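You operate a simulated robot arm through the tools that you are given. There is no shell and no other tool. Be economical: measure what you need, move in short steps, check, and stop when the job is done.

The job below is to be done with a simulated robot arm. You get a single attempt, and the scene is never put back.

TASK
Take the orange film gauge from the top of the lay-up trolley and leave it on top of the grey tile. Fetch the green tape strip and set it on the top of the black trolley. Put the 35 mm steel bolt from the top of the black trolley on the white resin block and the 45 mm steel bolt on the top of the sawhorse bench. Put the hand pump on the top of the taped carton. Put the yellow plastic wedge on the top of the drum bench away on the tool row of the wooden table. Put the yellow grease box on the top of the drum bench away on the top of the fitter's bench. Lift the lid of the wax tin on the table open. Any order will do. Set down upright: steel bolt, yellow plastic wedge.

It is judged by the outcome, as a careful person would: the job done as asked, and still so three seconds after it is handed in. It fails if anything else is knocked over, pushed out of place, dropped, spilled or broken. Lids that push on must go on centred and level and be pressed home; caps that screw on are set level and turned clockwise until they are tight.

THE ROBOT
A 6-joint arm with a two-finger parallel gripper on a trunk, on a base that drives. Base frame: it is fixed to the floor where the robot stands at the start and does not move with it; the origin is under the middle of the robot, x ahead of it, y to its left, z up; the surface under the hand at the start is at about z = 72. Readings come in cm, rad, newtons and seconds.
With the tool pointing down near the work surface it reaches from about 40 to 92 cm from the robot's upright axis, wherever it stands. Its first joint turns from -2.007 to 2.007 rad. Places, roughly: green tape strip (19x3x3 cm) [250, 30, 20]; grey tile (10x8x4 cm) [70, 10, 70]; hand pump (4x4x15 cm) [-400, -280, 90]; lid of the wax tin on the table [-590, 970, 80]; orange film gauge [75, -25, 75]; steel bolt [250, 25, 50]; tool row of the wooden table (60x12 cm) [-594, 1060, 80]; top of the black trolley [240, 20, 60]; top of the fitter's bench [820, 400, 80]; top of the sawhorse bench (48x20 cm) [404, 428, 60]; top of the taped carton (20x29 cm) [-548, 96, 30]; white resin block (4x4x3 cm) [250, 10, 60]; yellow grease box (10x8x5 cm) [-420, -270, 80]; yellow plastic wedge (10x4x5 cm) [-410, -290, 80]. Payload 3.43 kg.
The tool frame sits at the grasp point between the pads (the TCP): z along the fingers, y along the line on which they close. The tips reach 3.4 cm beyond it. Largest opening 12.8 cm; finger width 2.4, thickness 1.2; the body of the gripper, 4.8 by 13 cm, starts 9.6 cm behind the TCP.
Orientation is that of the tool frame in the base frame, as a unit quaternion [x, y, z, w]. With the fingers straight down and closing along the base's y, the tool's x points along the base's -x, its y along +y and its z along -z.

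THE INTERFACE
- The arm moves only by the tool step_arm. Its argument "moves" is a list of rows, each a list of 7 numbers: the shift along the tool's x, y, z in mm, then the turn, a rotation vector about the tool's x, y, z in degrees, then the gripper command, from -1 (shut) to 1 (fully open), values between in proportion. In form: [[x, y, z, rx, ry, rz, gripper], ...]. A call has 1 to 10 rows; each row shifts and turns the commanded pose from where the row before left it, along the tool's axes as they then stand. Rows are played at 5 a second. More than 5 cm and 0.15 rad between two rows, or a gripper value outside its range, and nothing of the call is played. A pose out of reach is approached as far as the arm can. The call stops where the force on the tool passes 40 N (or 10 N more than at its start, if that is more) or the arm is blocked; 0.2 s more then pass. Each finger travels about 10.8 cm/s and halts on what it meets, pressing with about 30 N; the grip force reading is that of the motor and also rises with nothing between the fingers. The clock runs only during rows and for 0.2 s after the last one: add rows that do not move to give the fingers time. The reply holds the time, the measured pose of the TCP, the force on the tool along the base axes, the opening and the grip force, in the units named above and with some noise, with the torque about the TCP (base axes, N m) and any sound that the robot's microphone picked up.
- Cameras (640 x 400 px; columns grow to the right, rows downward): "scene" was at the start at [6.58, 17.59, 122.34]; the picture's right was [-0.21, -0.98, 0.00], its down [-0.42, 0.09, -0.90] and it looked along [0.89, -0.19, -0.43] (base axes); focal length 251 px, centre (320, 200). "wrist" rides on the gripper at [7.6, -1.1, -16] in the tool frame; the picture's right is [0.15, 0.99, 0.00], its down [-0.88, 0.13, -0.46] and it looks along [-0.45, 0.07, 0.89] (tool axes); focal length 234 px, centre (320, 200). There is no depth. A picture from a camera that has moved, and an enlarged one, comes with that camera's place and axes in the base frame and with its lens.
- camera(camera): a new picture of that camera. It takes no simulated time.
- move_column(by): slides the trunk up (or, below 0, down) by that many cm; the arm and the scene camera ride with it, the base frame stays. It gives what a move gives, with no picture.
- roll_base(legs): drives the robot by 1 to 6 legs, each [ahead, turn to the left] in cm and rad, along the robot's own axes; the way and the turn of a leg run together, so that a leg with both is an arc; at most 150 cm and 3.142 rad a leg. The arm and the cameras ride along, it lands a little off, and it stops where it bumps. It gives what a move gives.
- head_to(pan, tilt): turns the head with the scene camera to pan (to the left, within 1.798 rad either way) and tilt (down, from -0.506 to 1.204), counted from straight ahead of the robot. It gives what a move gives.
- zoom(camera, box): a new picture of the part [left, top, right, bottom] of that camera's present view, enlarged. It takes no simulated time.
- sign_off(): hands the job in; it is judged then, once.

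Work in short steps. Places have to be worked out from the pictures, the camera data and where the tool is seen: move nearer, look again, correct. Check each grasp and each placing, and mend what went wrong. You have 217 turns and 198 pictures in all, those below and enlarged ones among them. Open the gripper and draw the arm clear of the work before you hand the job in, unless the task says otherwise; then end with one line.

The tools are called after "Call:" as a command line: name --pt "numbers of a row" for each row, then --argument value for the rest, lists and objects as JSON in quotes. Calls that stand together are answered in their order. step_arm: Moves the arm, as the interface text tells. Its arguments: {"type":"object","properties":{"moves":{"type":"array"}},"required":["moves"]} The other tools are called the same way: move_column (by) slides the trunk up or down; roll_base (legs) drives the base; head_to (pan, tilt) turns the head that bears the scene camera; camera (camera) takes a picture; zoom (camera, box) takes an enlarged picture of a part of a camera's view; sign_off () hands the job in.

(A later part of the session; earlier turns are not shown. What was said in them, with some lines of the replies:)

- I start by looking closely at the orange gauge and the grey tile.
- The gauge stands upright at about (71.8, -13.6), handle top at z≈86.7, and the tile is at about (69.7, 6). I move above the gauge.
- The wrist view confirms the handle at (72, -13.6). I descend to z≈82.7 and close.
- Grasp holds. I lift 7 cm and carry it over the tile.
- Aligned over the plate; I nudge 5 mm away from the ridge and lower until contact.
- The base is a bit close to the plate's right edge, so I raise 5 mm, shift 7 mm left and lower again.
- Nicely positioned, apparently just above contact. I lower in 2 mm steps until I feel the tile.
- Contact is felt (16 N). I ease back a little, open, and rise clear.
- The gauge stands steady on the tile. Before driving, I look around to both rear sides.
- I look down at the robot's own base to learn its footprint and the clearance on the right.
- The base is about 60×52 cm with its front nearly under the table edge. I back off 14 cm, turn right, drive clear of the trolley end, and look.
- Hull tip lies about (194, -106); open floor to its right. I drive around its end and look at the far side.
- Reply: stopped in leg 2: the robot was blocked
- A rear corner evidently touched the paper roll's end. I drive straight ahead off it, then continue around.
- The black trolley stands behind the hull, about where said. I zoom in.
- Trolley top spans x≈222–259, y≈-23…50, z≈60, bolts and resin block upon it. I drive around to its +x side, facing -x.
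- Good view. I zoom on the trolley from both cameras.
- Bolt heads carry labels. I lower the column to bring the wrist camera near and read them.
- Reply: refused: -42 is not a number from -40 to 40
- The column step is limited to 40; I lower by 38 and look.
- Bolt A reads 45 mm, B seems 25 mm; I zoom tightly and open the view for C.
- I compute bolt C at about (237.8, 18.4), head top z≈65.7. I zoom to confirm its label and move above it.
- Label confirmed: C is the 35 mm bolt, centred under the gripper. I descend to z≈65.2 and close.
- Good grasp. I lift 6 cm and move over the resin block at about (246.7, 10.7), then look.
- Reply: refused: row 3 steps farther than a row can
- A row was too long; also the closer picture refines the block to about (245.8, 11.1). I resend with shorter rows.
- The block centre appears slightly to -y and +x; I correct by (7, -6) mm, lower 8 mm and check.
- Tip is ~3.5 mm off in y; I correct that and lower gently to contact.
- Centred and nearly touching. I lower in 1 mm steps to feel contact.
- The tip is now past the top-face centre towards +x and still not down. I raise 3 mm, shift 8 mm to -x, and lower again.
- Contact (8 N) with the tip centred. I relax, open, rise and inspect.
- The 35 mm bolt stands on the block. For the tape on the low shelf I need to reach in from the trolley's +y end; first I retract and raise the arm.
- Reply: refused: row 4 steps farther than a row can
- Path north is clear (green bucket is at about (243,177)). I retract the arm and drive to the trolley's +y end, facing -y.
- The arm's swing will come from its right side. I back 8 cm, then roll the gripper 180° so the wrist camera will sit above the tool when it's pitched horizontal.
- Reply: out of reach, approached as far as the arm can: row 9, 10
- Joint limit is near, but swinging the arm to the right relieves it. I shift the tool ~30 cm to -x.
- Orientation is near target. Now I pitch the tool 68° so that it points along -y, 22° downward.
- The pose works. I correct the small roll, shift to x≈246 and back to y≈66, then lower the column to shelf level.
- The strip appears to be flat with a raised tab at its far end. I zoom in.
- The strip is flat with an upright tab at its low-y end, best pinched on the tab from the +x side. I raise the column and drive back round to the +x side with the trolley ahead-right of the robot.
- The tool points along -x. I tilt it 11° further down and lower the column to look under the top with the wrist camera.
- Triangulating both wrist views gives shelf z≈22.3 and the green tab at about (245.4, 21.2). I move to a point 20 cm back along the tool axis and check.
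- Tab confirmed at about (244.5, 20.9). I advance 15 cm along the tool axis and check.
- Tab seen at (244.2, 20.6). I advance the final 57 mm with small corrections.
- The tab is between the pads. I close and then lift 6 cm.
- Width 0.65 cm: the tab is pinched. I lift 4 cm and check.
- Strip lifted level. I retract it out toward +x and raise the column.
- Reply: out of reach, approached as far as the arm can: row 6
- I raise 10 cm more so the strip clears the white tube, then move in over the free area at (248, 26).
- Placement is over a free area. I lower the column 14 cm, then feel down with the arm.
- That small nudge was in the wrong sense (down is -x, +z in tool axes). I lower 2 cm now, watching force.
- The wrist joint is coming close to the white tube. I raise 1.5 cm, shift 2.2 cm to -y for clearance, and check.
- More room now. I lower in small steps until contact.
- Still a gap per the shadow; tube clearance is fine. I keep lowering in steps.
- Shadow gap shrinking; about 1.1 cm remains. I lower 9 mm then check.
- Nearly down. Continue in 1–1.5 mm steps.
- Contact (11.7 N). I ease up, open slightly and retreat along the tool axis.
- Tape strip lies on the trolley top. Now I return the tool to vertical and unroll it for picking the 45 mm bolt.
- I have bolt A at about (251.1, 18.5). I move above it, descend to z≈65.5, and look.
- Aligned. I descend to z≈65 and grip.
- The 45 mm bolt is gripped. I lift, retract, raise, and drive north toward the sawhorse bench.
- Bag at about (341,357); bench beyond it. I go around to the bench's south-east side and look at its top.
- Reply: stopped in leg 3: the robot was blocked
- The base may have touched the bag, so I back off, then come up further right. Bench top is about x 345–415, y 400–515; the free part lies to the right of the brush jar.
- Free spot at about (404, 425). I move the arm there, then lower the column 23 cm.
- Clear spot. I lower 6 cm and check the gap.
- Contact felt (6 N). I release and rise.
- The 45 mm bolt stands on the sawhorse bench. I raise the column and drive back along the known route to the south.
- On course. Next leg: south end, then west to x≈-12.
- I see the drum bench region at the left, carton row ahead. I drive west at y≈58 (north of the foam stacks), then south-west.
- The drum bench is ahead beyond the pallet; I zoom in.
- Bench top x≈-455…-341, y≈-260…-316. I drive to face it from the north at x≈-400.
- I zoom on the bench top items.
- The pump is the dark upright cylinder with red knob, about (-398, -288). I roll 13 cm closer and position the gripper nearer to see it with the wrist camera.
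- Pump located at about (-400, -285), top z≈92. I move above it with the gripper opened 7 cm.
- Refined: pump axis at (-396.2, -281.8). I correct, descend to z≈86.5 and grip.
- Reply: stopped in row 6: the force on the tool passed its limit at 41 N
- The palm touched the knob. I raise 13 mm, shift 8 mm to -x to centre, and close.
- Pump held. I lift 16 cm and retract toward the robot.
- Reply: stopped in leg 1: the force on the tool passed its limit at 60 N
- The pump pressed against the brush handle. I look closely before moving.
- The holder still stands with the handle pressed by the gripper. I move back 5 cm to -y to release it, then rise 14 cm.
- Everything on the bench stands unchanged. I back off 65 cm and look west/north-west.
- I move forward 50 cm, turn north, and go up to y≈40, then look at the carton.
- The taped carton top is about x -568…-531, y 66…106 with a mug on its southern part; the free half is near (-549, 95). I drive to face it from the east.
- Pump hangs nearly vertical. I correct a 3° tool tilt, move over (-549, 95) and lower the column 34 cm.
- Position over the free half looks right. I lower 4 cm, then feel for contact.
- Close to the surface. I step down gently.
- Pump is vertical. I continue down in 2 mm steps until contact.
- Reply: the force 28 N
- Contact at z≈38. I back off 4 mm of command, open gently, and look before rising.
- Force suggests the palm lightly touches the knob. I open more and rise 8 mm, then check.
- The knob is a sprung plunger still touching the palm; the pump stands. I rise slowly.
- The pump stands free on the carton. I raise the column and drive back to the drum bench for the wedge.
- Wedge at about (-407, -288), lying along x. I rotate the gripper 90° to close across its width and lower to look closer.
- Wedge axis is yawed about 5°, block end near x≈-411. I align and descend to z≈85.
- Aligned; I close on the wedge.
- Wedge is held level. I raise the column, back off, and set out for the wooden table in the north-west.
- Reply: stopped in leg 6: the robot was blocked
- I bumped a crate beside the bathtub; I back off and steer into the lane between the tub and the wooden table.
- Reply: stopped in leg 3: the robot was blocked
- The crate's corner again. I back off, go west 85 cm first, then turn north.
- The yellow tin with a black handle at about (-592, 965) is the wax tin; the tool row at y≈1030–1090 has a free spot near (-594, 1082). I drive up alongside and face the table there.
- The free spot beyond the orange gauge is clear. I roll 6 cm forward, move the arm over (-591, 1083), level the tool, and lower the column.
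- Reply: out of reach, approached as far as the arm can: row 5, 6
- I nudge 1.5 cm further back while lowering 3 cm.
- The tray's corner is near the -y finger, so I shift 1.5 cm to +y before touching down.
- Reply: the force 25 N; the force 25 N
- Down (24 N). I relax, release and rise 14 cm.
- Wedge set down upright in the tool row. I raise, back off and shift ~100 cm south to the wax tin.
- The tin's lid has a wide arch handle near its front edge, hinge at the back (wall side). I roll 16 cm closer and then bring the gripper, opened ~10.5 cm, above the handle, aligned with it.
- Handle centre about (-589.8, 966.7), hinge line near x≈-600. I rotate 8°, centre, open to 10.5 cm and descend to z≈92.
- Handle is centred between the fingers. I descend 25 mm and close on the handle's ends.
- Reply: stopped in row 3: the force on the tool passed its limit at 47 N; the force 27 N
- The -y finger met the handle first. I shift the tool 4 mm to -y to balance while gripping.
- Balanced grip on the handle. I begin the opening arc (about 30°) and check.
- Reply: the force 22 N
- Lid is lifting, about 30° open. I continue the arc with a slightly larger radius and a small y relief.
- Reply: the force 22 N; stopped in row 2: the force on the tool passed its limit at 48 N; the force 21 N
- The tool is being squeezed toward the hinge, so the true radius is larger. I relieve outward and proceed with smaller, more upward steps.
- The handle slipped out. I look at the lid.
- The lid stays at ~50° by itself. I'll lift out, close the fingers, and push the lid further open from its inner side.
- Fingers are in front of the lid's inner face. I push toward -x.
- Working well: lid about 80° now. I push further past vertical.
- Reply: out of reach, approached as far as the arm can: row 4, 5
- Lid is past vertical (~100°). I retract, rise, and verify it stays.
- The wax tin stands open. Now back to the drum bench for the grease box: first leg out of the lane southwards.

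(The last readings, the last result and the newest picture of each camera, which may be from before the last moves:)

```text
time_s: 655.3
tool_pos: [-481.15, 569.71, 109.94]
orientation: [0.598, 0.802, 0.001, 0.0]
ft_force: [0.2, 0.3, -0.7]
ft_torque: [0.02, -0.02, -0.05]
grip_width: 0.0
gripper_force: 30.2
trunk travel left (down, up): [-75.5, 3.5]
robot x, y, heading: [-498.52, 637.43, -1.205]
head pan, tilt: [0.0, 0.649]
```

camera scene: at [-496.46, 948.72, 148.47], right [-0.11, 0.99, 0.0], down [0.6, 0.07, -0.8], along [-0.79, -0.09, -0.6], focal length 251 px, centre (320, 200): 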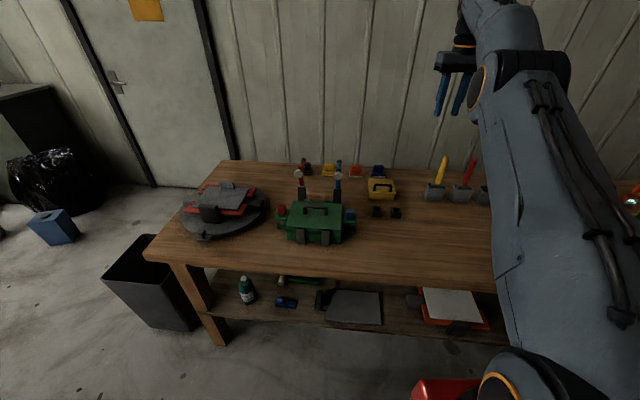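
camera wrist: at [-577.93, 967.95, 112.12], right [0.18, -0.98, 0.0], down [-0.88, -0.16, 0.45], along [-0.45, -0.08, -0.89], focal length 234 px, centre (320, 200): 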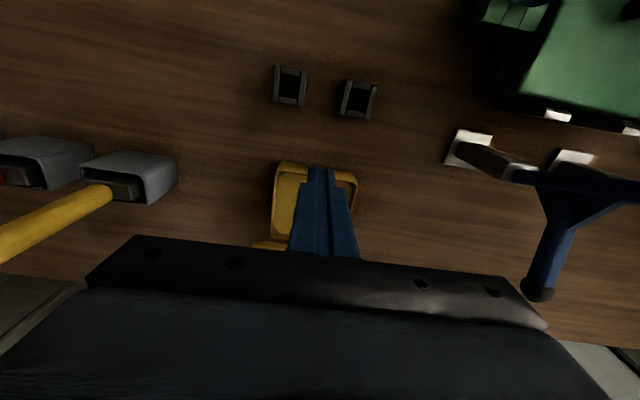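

Call:
roll_base --legs '[[0, 0.06], [150, 0], [150, 0], [150, 0], [30, 0], [0, -0.51]]'

```text
time_s: 680.8
tool_pos: [-317.38, 120.29, 109.92]
orientation: [0.768, 0.641, 0.002, -0.001]
ft_force: [-1.0, 0.6, -0.8]
ft_torque: [-0.02, 0.0, 0.02]
grip_width: 0.0
gripper_force: 30.0
trunk travel left (down, up): [-75.5, 3.5]
robot x, y, heading: [-302.13, 189.04, -1.667]
head pan, tilt: [0.0, 0.649]
```

Call:
roll_base --legs '[[130, 0], [0, -0.044], [137, 0], [0, -0.79], [105, 0], [0, 0.93]]'

```text
time_s: 703.3
tool_pos: [-436.75, -196.82, 109.81]
orientation: [0.755, 0.656, 0.002, 0.0]
ft_force: [0.2, 0.1, -0.5]
ft_torque: [0.01, 0.03, -0.02]
grip_width: 0.0
gripper_force: 30.2
trunk travel left (down, up): [-75.5, 3.5]
robot x, y, heading: [-424.77, -127.87, -1.633]
head pan, tilt: [0.0, 0.649]
```

Call:
roll_base --legs '[[0, 0.062], [68, 0]]'

Call:
camera --camera "wrist"

Call:
camera --camera "scene"

```text
time_s: 707.5
tool_pos: [-432.31, -265.51, 109.96]
orientation: [0.734, 0.68, 0.001, 0.0]
ft_force: [-0.4, -0.5, -0.1]
ft_torque: [0.0, -0.03, 0.03]
grip_width: 0.01
gripper_force: 30.3
trunk travel left (down, up): [-75.5, 3.5]
robot x, y, heading: [-424.58, -196.11, -1.568]
head pan, tilt: [0.0, 0.649]
```

```text
36 pictures are left
camera wrist: at [-432.89, -258.01, 125.98], right [1.0, 0.07, 0.0], down [0.06, -0.89, 0.45], along [0.03, -0.45, -0.89], focal length 234 px, centre (320, 200)
```

wrist: 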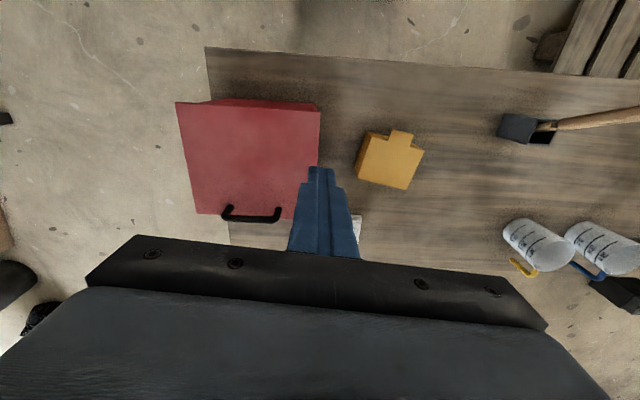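

```text
35 pictures are left
camera scene: at [-404.59, -194.11, 148.47], right [-1.0, 0.0, 0.0], down [0.0, 0.6, -0.8], along [0.0, -0.8, -0.6], focal length 251 px, centre (320, 200)
```

scene: 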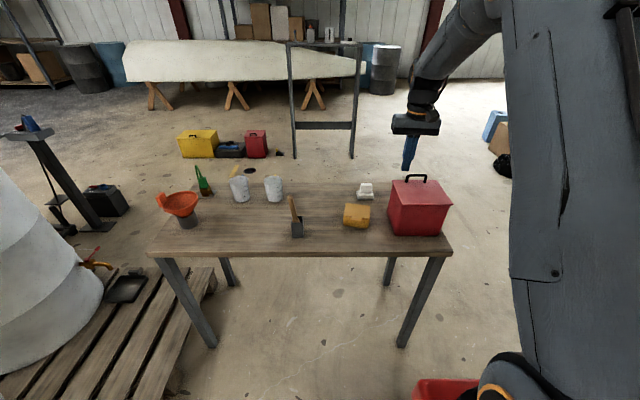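

Grease box centre about (-419.3, -270.6), yaw ≈ -8°. I move over it with the gripper fully open and descend to z≈96 to check.

Call:
step_arm --pt "-10 33 0 0 0 3.5 0" --pt "-10 33 0 0 0 0 0.6" --pt "-10 34 0 0 0 0 1" --pt "-11 34 0 0 0 0 1" --pt "0 0 45 0 0 0 1" --pt "0 0 45 0 0 0 1" --pt "0 0 45 0 0 0 1" --pt "0 0 0 0 0 0 1"

Call:
camera --camera "wrist"

```text
time_s: 709.3
tool_pos: [-419.25, -271.06, 96.18]
orientation: [0.754, 0.656, 0.001, 0.0]
ft_force: [-0.1, -0.2, 0.1]
ft_torque: [-0.02, -0.01, 0.01]
grip_width: 12.77
gripper_force: 0.1
trunk travel left (down, up): [-75.5, 3.5]
robot x, y, heading: [-424.21, -195.42, -1.569]
head pan, tilt: [0.0, 0.649]
```

```text
34 pictures are left
camera wrist: at [-419.34, -263.57, 112.19], right [1.0, 0.01, 0.0], down [0.01, -0.89, 0.45], along [0.01, -0.45, -0.89], focal length 234 px, centre (320, 200)
```

wrist: 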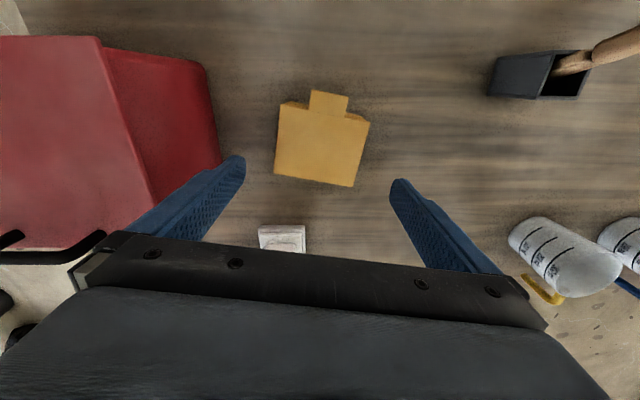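

Well aligned and centred. I descend to z≈85 and close.

Call:
step_arm --pt "0 0 45 0 0 0 1" --pt "0 0 45 0 0 0 1" --pt "0 0 20 0 0 0 1" --pt "0 0 0 0 0 0 1" --pt "0 0 0 0 0 0 0.6" --pt "0 0 0 0 0 0 0.3" --pt "0 0 0 0 0 0 0.3"

Call:
camera --camera "wrist"

```text
time_s: 710.9
tool_pos: [-419.64, -271.33, 85.36]
orientation: [0.754, 0.657, 0.002, 0.0]
ft_force: [1.3, -0.2, -0.5]
ft_torque: [-0.13, 0.07, 0.06]
grip_width: 10.09
gripper_force: 29.9
trunk travel left (down, up): [-75.5, 3.5]
robot x, y, heading: [-424.31, -195.83, -1.567]
head pan, tilt: [0.0, 0.649]
```

```text
33 pictures are left
camera wrist: at [-419.69, -263.79, 101.42], right [1.0, 0.01, 0.0], down [0.01, -0.89, 0.45], along [0.01, -0.45, -0.89], focal length 234 px, centre (320, 200)
```

wrist: 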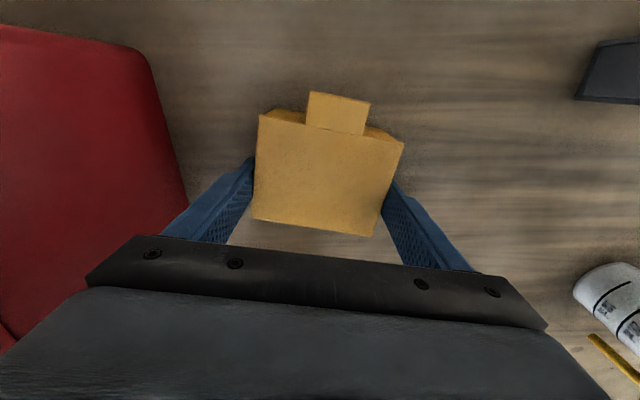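

Gripped at 10.1 cm. I lift 16 cm and back away.

Call:
step_arm --pt "0 0 -20 0 0 0 0" --pt "0 0 -40 0 0 0 0" --pt "0 0 -40 0 0 0 0" --pt "0 0 -40 0 0 0 0" --pt "0 0 -40 0 0 0 0" --pt "0 0 -40 0 0 0 0" --pt "0 0 0 0 0 0 0"

Call:
zoom --camera "scene" --box '[260, 60, 480, 250]'

```text
time_s: 712.5
tool_pos: [-419.55, -271.44, 107.32]
orientation: [0.754, 0.657, 0.001, 0.0]
ft_force: [-0.5, 0.4, -4.0]
ft_torque: [-0.02, 0.02, 0.0]
grip_width: 10.08
gripper_force: 30.2
trunk travel left (down, up): [-75.5, 3.5]
robot x, y, heading: [-424.41, -195.67, -1.571]
head pan, tilt: [0.0, 0.649]
```

```text
2.11 times, centred on (370, 155) of scene
camera zoom: at [-404.58, -194.12, 148.46], right [-1.0, 0.0, 0.0], down [0.0, 0.6, -0.8], along [0.0, -0.8, -0.6], focal length 529 px, centre (215, 295)
```

zoom: 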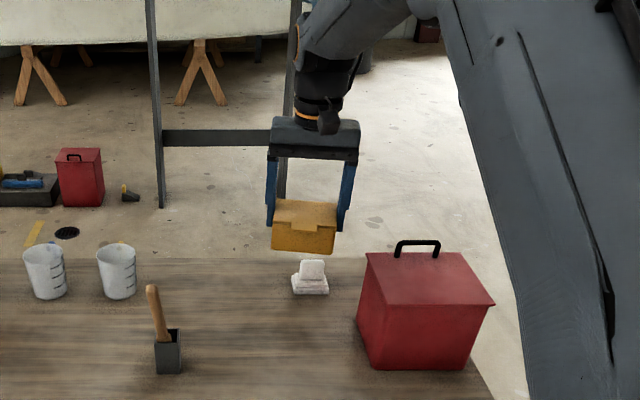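

Box held well. I back off and retrace the path: drum bench → west corridor.

Call:
roll_base --legs '[[-65, 0], [0, 2.12], [107, 0], [0, 0.867], [137, 0]]'

```text
time_s: 735.0
tool_pos: [-313.17, 139.67, 107.18]
orientation: [-0.605, 0.796, 0.0, -0.001]
ft_force: [0.3, -0.3, -2.8]
ft_torque: [0.03, 0.0, 0.02]
grip_width: 10.02
gripper_force: 30.3
trunk travel left (down, up): [-75.5, 3.5]
robot x, y, heading: [-318.06, 64.15, 1.442]
head pan, tilt: [0.0, 0.649]
```

Call:
roll_base --legs '[[0, -1.45], [150, 0], [150, 0]]'

```text
time_s: 737.7
tool_pos: [-254.64, 104.71, 107.24]
orientation: [-0.184, 0.983, 0.0, -0.003]
ft_force: [-0.6, 0.3, -3.1]
ft_torque: [0.04, -0.01, 0.01]
grip_width: 9.98
gripper_force: 30.1
trunk travel left (down, up): [-75.5, 3.5]
robot x, y, heading: [-318.52, 63.64, 0.518]
head pan, tilt: [0.0, 0.649]
stopped in leg 1: the robot was blocked; the commanded pose is now the measured one
```

The rear touched the black crate. I drive forward off it, then straighten and continue east.

Call:
roll_base --legs '[[35, 0], [0, -0.6], [150, 0], [128, 0]]'

Call:
head_to --pan -1.4 --tilt 0.4

```text
time_s: 754.7
tool_pos: [61.1, 35.78, 107.23]
orientation: [0.162, 0.987, 0.001, -0.001]
ft_force: [-0.6, -0.1, -3.2]
ft_torque: [0.0, -0.02, -0.03]
grip_width: 9.98
gripper_force: 29.5
trunk travel left (down, up): [-75.5, 3.5]
robot x, y, heading: [-13.78, 44.72, -0.178]
head pan, tilt: [0.0, 0.649]
```

```text
time_s: 756.2
tool_pos: [61.12, 35.76, 107.22]
orientation: [0.162, 0.987, 0.001, -0.002]
ft_force: [0.7, -0.2, -3.4]
ft_torque: [-0.01, -0.02, -0.03]
grip_width: 9.98
gripper_force: 29.8
trunk travel left (down, up): [-75.5, 3.5]
robot x, y, heading: [-14.3, 45.09, -0.174]
head pan, tilt: [-1.4, 0.4]
```

Call:
roll_base --legs '[[0, -1.393], [150, 0], [82, 0], [0, 1.571]]'

```text
time_s: 768.1
tool_pos: [-18.19, -184.34, 107.58]
orientation: [0.761, 0.649, 0.01, 0.009]
ft_force: [-0.8, -2.4, -6.7]
ft_torque: [0.18, -0.1, -0.01]
grip_width: 9.99
gripper_force: 29.8
trunk travel left (down, up): [-75.5, 3.5]
robot x, y, heading: [-17.59, -109.46, -1.729]
head pan, tilt: [-1.4, 0.4]
stopped in leg 3: the robot was blocked; the commanded pose is now the measured one
```

Blocked, likely the paper roll's end at my right. I look.

Call:
head_to --pan -0.6 --tilt 0.9

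Call:
camera --camera "scene"

```text
time_s: 769.2
tool_pos: [-16.36, -184.32, 107.89]
orientation: [0.758, 0.653, 0.005, 0.007]
ft_force: [0.6, -0.1, -4.0]
ft_torque: [0.01, 0.04, 0.0]
grip_width: 9.97
gripper_force: 29.9
trunk travel left (down, up): [-75.5, 3.5]
robot x, y, heading: [-17.85, -109.84, -1.729]
head pan, tilt: [-0.6, 0.901]
```

```text
31 pictures are left
camera scene: at [-1.85, -108.03, 146.41], right [-0.72, 0.69, 0.0], down [0.54, 0.57, -0.62], along [-0.43, -0.45, -0.78], focal length 251 px, centre (320, 200)
```

scene: 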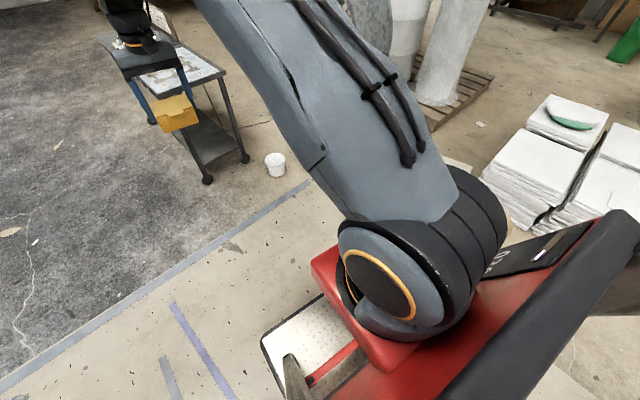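

Call:
roll_base --legs '[[-18, 0], [0, 0.25], [100, 0], [0, 1.4]]'

```text
time_s: 780.0
tool_pos: [70.13, -186.7, 107.86]
orientation: [0.029, 1.0, 0.008, 0.001]
ft_force: [-0.2, 0.0, -3.9]
ft_torque: [0.02, 0.01, 0.0]
grip_width: 9.99
gripper_force: 30.0
trunk travel left (down, up): [-75.5, 3.5]
robot x, y, heading: [-4.03, -194.87, -0.063]
head pan, tilt: [-0.6, 0.901]
```

Call:
roll_base --legs '[[0, 0.05], [150, 0], [145, 0], [0, 0.92], [150, 0], [150, 0]]'

Call:
head_to --pan 0.0 --tilt 0.25

Call:
camera --camera "scene"

```text
time_s: 811.2
tool_pos: [529.88, 81.28, 107.91]
orientation: [-0.417, 0.909, 0.008, -0.001]
ft_force: [-0.1, 0.5, -4.0]
ft_torque: [0.02, -0.02, -0.02]
grip_width: 10.0
gripper_force: 29.9
trunk travel left (down, up): [-75.5, 3.5]
robot x, y, heading: [491.4, 17.36, 0.85]
head pan, tilt: [-0.6, 0.901]
```

```text
time_s: 812.2
tool_pos: [529.84, 81.24, 107.88]
orientation: [-0.416, 0.909, 0.008, -0.003]
ft_force: [0.0, -0.4, -3.7]
ft_torque: [0.03, 0.0, 0.02]
grip_width: 9.96
gripper_force: 30.0
trunk travel left (down, up): [-75.5, 3.5]
robot x, y, heading: [491.5, 17.4, 0.849]
head pan, tilt: [0.0, 0.25]
```

```text
30 pictures are left
camera scene: at [476.25, 29.46, 152.1], right [0.75, -0.66, 0.0], down [-0.16, -0.19, -0.97], along [0.64, 0.73, -0.25], focal length 251 px, centre (320, 200)
```

scene: 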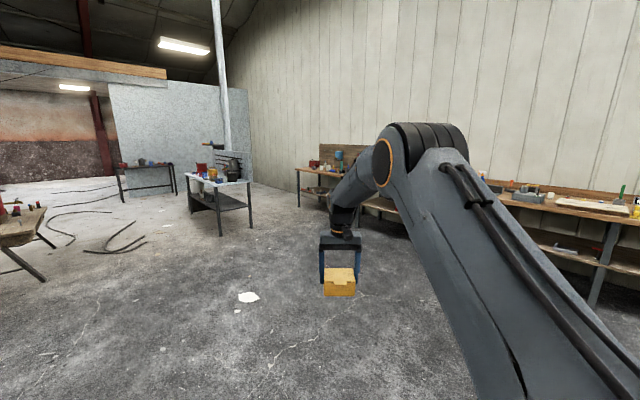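

The fitter's bench (with backboard) is straight ahead at (≈820, 400). I approach it and face +x.

Call:
roll_base --legs '[[0, 0.216], [150, 0], [150, 0], [115, 0], [0, -1.05]]'

Call:
head_to --pan 0.1 --tilt 0.45

Call:
camera --camera "scene"

```text
time_s: 835.9
tool_pos: [776.21, 393.4, 107.91]
orientation: [0.012, 1.0, 0.008, 0.001]
ft_force: [-0.3, 0.0, -3.2]
ft_torque: [-0.01, 0.01, -0.03]
grip_width: 9.99
gripper_force: 29.6
trunk travel left (down, up): [-75.5, 3.5]
robot x, y, heading: [702.92, 382.9, -0.031]
head pan, tilt: [0.0, 0.25]
```

```text
time_s: 836.6
tool_pos: [776.22, 393.41, 107.79]
orientation: [0.012, 1.0, 0.008, 0.001]
ft_force: [-1.0, -0.2, -3.0]
ft_torque: [-0.04, -0.01, 0.01]
grip_width: 9.96
gripper_force: 30.2
trunk travel left (down, up): [-75.5, 3.5]
robot x, y, heading: [702.65, 382.57, -0.03]
head pan, tilt: [0.099, 0.45]
```

```text
29 pictures are left
camera scene: at [702.15, 402.92, 150.25], right [0.07, -1.0, 0.0], down [-0.43, -0.03, -0.9], along [0.9, 0.06, -0.43], focal length 251 px, centre (320, 200)
```

scene: 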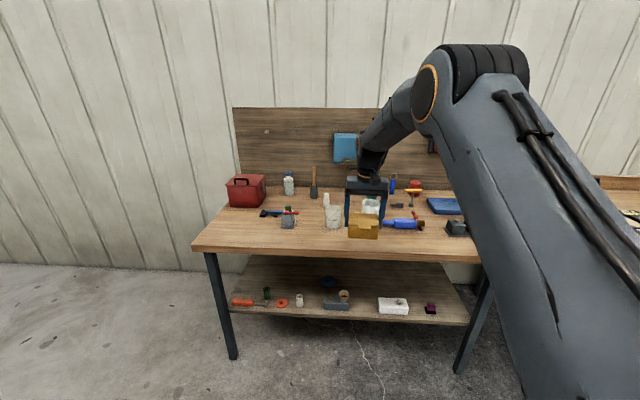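

Call:
zoom --camera "scene" --box '[180, 160, 400, 270]'

```text
2.91 times, centred on (290, 215) of scene
camera zoom: at [702.15, 402.92, 150.25], right [0.07, -1.0, 0.0], down [-0.43, -0.03, -0.9], along [0.9, 0.06, -0.43], focal length 731 px, centre (407, 156)
```

zoom: 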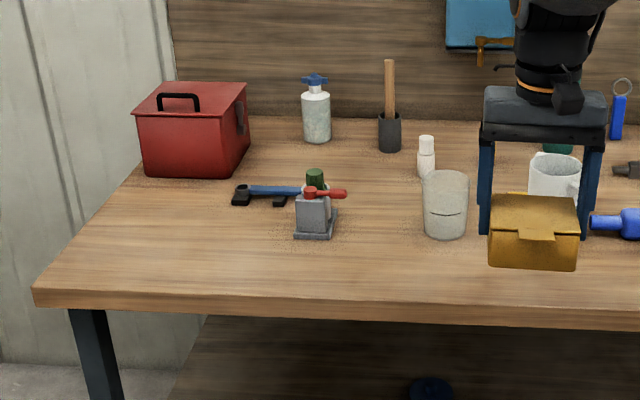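

A free spot at the bench's front-left, about (806, 446). I shift the robot to (733, 422), facing +x.

Call:
roll_base --legs '[[0, 0.945], [49, 0], [0, -0.92]]'

Call:
camera --camera "wrist"

Call:
camera --camera "scene"

```text
time_s: 844.3
tool_pos: [806.66, 432.82, 107.78]
orientation: [0.007, 1.0, 0.008, 0.001]
ft_force: [-0.4, -1.1, -3.6]
ft_torque: [0.02, -0.03, -0.02]
grip_width: 10.0
gripper_force: 29.5
trunk travel left (down, up): [-75.5, 3.5]
robot x, y, heading: [732.98, 421.48, -0.025]
head pan, tilt: [0.099, 0.45]
```

```text
27 pictures are left
camera wrist: at [799.06, 431.45, 123.88], right [-0.13, 0.99, 0.02], down [0.88, 0.11, 0.46], along [0.45, 0.07, -0.89], focal length 234 px, centre (320, 200)
```

wrist: 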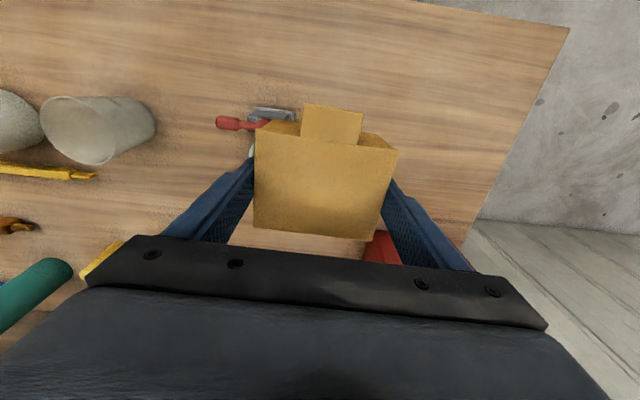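

```text
26 pictures are left
camera scene: at [732.51, 441.82, 150.25], right [0.08, -1.0, 0.0], down [-0.43, -0.03, -0.9], along [0.9, 0.07, -0.44], focal length 251 px, centre (320, 200)
```

scene: 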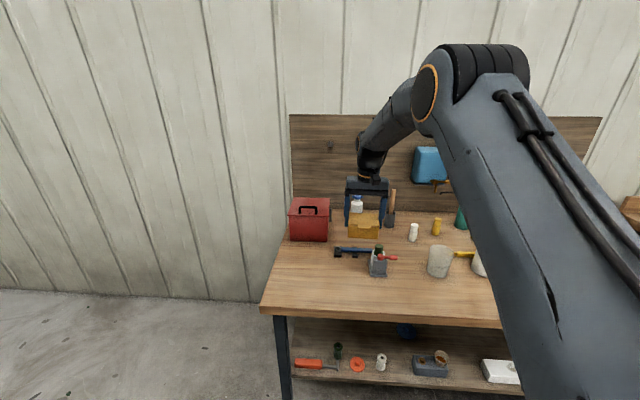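

Spot (804, 447) is clear of the clamp, tool and red toolbox. I move there and lower the column 16 cm.

Call:
step_arm --pt "9.7 47.3 0 0.9 0 0 0" --pt "9.7 47.3 0 0 0 0 0" --pt "9.7 47.3 0 0 0 0 0" --pt "0 0 0 0 0 0 0"

Call:
move_column --by -16

Call:
camera --camera "wrist"

Call:
camera --camera "scene"

```text
time_s: 845.3
tool_pos: [804.0, 447.3, 108.29]
orientation: [0.008, 1.0, 0.0, 0.001]
ft_force: [0.1, 0.7, -3.6]
ft_torque: [0.01, 0.02, 0.0]
grip_width: 10.02
gripper_force: 30.0
trunk travel left (down, up): [-75.5, 3.5]
robot x, y, heading: [732.75, 421.0, -0.022]
head pan, tilt: [0.099, 0.45]
```

```text
time_s: 847.1
tool_pos: [803.97, 447.03, 92.05]
orientation: [0.008, 1.0, 0.0, 0.0]
ft_force: [0.0, -0.1, -3.5]
ft_torque: [-0.01, 0.03, 0.0]
grip_width: 9.98
gripper_force: 30.3
trunk travel left (down, up): [-59.5, 19.5]
robot x, y, heading: [733.17, 421.32, -0.027]
head pan, tilt: [0.099, 0.45]
```

```text
25 pictures are left
camera wrist: at [796.37, 445.94, 107.99], right [-0.13, 0.99, 0.0], down [0.88, 0.12, 0.46], along [0.45, 0.06, -0.89], focal length 234 px, centre (320, 200)
```

wrist: 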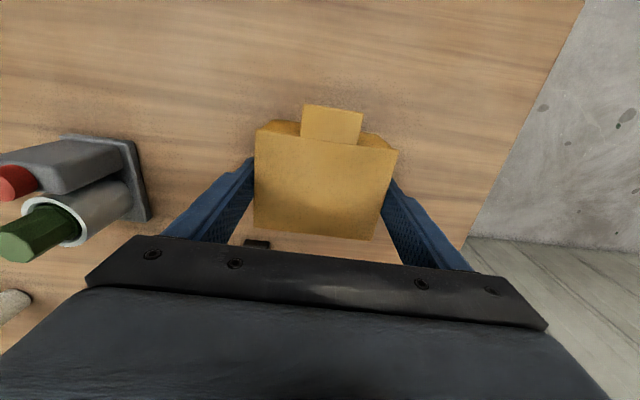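

```text
24 pictures are left
camera scene: at [736.96, 441.72, 134.25], right [0.08, -1.0, 0.0], down [-0.43, -0.03, -0.9], along [0.9, 0.07, -0.44], focal length 251 px, centre (320, 200)
```

scene: 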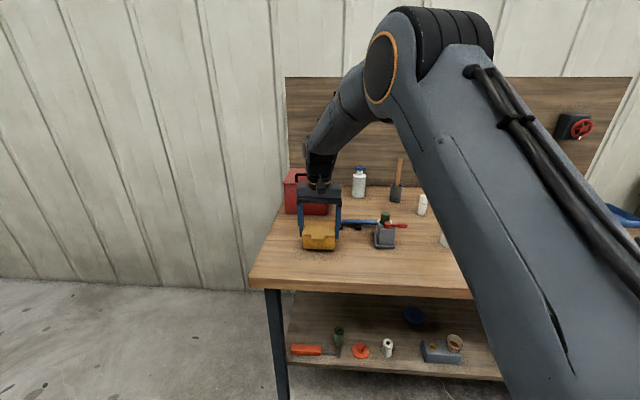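

Clear. I lower 5 cm... first 45 mm, then feel for contact.

Call:
step_arm --pt "0 0 25 0 0 0 0" --pt "0 0 20 0 0 0 0" --pt "0 0 5 0 0 0 0" --pt "0 0 3 0 0 0 0" --pt "0 0 0 0 0 0 0"

Call:
zoom --camera "scene" --box '[260, 170, 420, 290]'

```text
time_s: 847.7
tool_pos: [804.4, 446.97, 89.66]
orientation: [0.007, 1.0, 0.002, 0.006]
ft_force: [-1.8, -0.2, 16.7]
ft_torque: [-1.0, 0.91, -0.11]
grip_width: 9.99
gripper_force: 30.2
trunk travel left (down, up): [-59.5, 19.5]
robot x, y, heading: [733.25, 421.29, -0.025]
head pan, tilt: [0.099, 0.45]
stopped in row 2: the force on the tool passed its limit at 84 N (the readings are from after the stop); the commanded pose is now the measured one
```

```text
3.33 times, centred on (340, 230) of scene
camera zoom: at [736.85, 441.69, 134.25], right [0.08, -1.0, 0.0], down [-0.43, -0.03, -0.9], along [0.9, 0.07, -0.43], focal length 838 px, centre (253, 100)
```

zoom: 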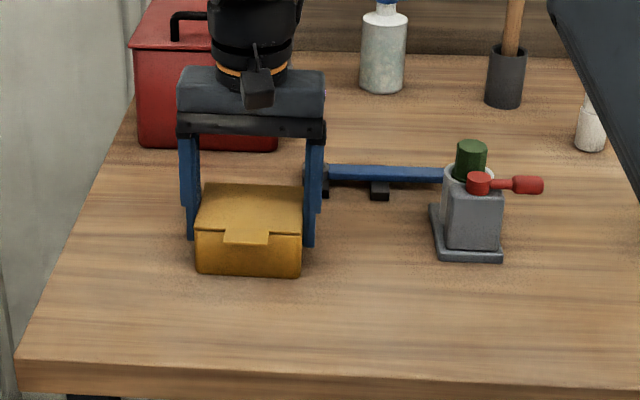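

Bench is higher than expected; contact made at z≈89.7. The box looks level. I relax, release and rise.

Call:
step_arm --pt "0 0 -1.5 0 0 0 0" --pt "0 0 0 0 0 0 0.7" --pt "0 0 0 0 0 0 0.7" --pt "0 0 -20 0 0 0 0.7" --pt "0 0 -40 0 0 0 0.7" --pt "0 0 -40 0 0 0 0.7" --pt "0 0 -40 0 0 0 0.7" --pt "0 0 0 0 0 0 0.7"

Call:
zoom --camera "scene" --box '[250, 150, 420, 290]'

```text
time_s: 849.5
tool_pos: [803.73, 446.86, 103.65]
orientation: [0.008, 1.0, 0.002, 0.005]
ft_force: [-0.3, -0.4, -0.3]
ft_torque: [-0.01, 0.03, -0.02]
grip_width: 10.86
gripper_force: 0.0
trunk travel left (down, up): [-59.5, 19.5]
robot x, y, heading: [732.79, 421.13, -0.026]
head pan, tilt: [0.099, 0.45]
```

```text
2.86 times, centred on (335, 220) of scene
camera zoom: at [736.94, 441.72, 134.24], right [0.08, -1.0, 0.0], down [-0.43, -0.03, -0.9], along [0.9, 0.07, -0.44], focal length 718 px, centre (277, 143)
```

zoom: 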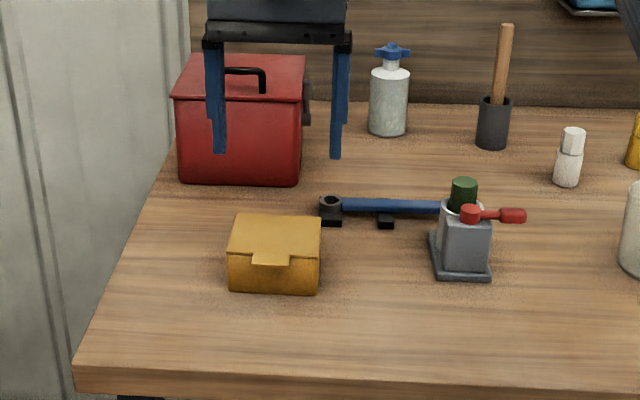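

The grease box sits on the fitter's bench. I raise the arm and back clear, then take a last look.

Call:
move_column --by 18

Call:
roll_base --legs '[[-70, 0]]'

Call:
camera --camera "scene"

```text
time_s: 851.5
tool_pos: [804.14, 446.94, 121.49]
orientation: [0.009, 1.0, 0.001, 0.005]
ft_force: [-0.9, -0.2, -0.8]
ft_torque: [-0.03, 0.02, -0.04]
grip_width: 10.88
gripper_force: 0.0
trunk travel left (down, up): [-77.5, 1.5]
robot x, y, heading: [733.24, 421.22, -0.028]
head pan, tilt: [0.099, 0.45]
```

```text
time_s: 854.4
tool_pos: [753.97, 453.72, 121.3]
orientation: [-0.022, 1.0, 0.001, 0.004]
ft_force: [-0.1, -0.2, 0.5]
ft_torque: [-0.02, -0.02, 0.01]
grip_width: 10.88
gripper_force: 0.0
trunk travel left (down, up): [-77.5, 1.5]
robot x, y, heading: [684.18, 425.26, 0.069]
head pan, tilt: [0.099, 0.45]
stopped in leg 1: the robot was blocked; the commanded pose is now the measured one
```

```text
21 pictures are left
camera scene: at [681.39, 445.55, 152.25], right [0.17, -0.99, 0.0], down [-0.43, -0.07, -0.9], along [0.89, 0.15, -0.44], focal length 251 px, centre (320, 200)
```

scene: 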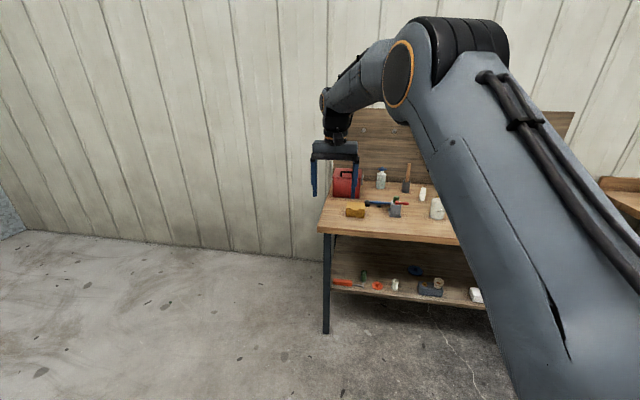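

Backing was blocked — the pegboard workbench is behind me. I move forward off it and turn to inspect it.

Call:
roll_base --legs '[[25, 0], [0, 1.4]]'

Call:
head_to --pan 1.5 --tilt 0.6

Call:
camera --camera "scene"

```text
time_s: 859.7
tool_pos: [694.06, 500.65, 121.38]
orientation: [-0.662, 0.749, 0.004, 0.003]
ft_force: [0.1, -0.6, 0.7]
ft_torque: [0.0, 0.01, 0.01]
grip_width: 10.88
gripper_force: 0.1
trunk travel left (down, up): [-77.5, 1.5]
robot x, y, heading: [710.39, 427.07, 1.477]
head pan, tilt: [0.099, 0.45]
```

```text
time_s: 861.2
tool_pos: [694.13, 500.61, 121.32]
orientation: [-0.662, 0.749, 0.004, 0.004]
ft_force: [0.6, -0.2, 0.2]
ft_torque: [0.0, -0.05, 0.01]
grip_width: 10.85
gripper_force: 0.0
trunk travel left (down, up): [-77.5, 1.5]
robot x, y, heading: [710.3, 427.13, 1.475]
head pan, tilt: [1.499, 0.6]
```

```text
20 pictures are left
camera scene: at [681.29, 419.81, 150.89], right [0.17, 0.99, 0.0], down [0.56, -0.1, -0.83], along [-0.81, 0.14, -0.56], focal length 251 px, centre (320, 200)
```

scene: 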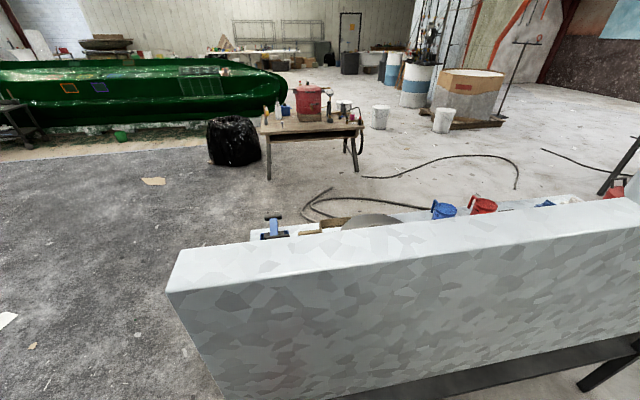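

The workbench and its items stand in place. I zoom once toward the sawhorse bench to confirm the bolt.

Call:
zoom --camera "scene" --box '[250, 80, 380, 180]'

Call:
zoom --camera "scene" --box '[0, 80, 80, 150]'

```text
4.00 times, centred on (315, 130) of scene
camera zoom: at [681.29, 419.81, 150.89], right [0.17, 0.99, 0.0], down [0.56, -0.1, -0.83], along [-0.81, 0.14, -0.56], focal length 1006 px, centre (340, 480)
```

zoom: 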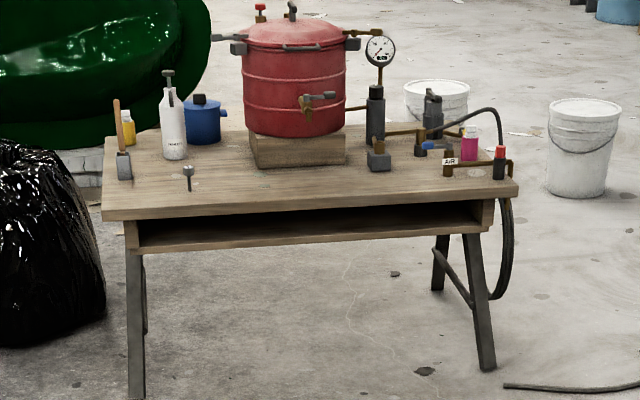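

```text
5.71 times, centred on (40, 115) of scene
camera zoom: at [681.29, 419.81, 150.89], right [0.17, 0.99, 0.0], down [0.56, -0.1, -0.83], along [-0.81, 0.14, -0.56], focal length 1437 px, centre (1920, 686)
```

zoom: 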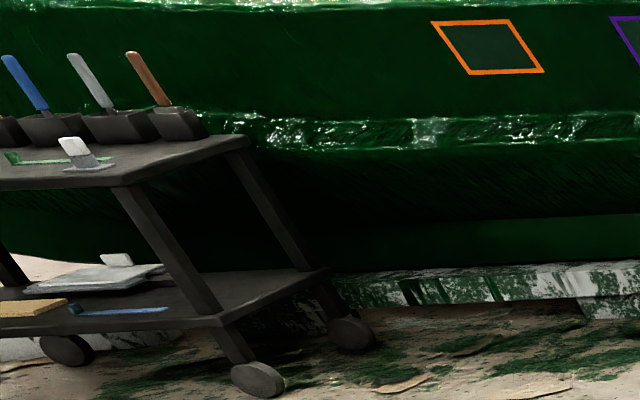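

The 45 mm bolt is standing on the sawhorse bench, and the tape strip is on top of the black trolley. The gripper is open and the arm is clear, so I'm handing in.

Call:
sign_off

```text
The job is handed in.
```

All eight placements are done and the job is handed in; the base bumped a paper roll end, a rubbish bag, two crates and a workbench while driving, and I saw no harm but did not check every one of them afterwards.
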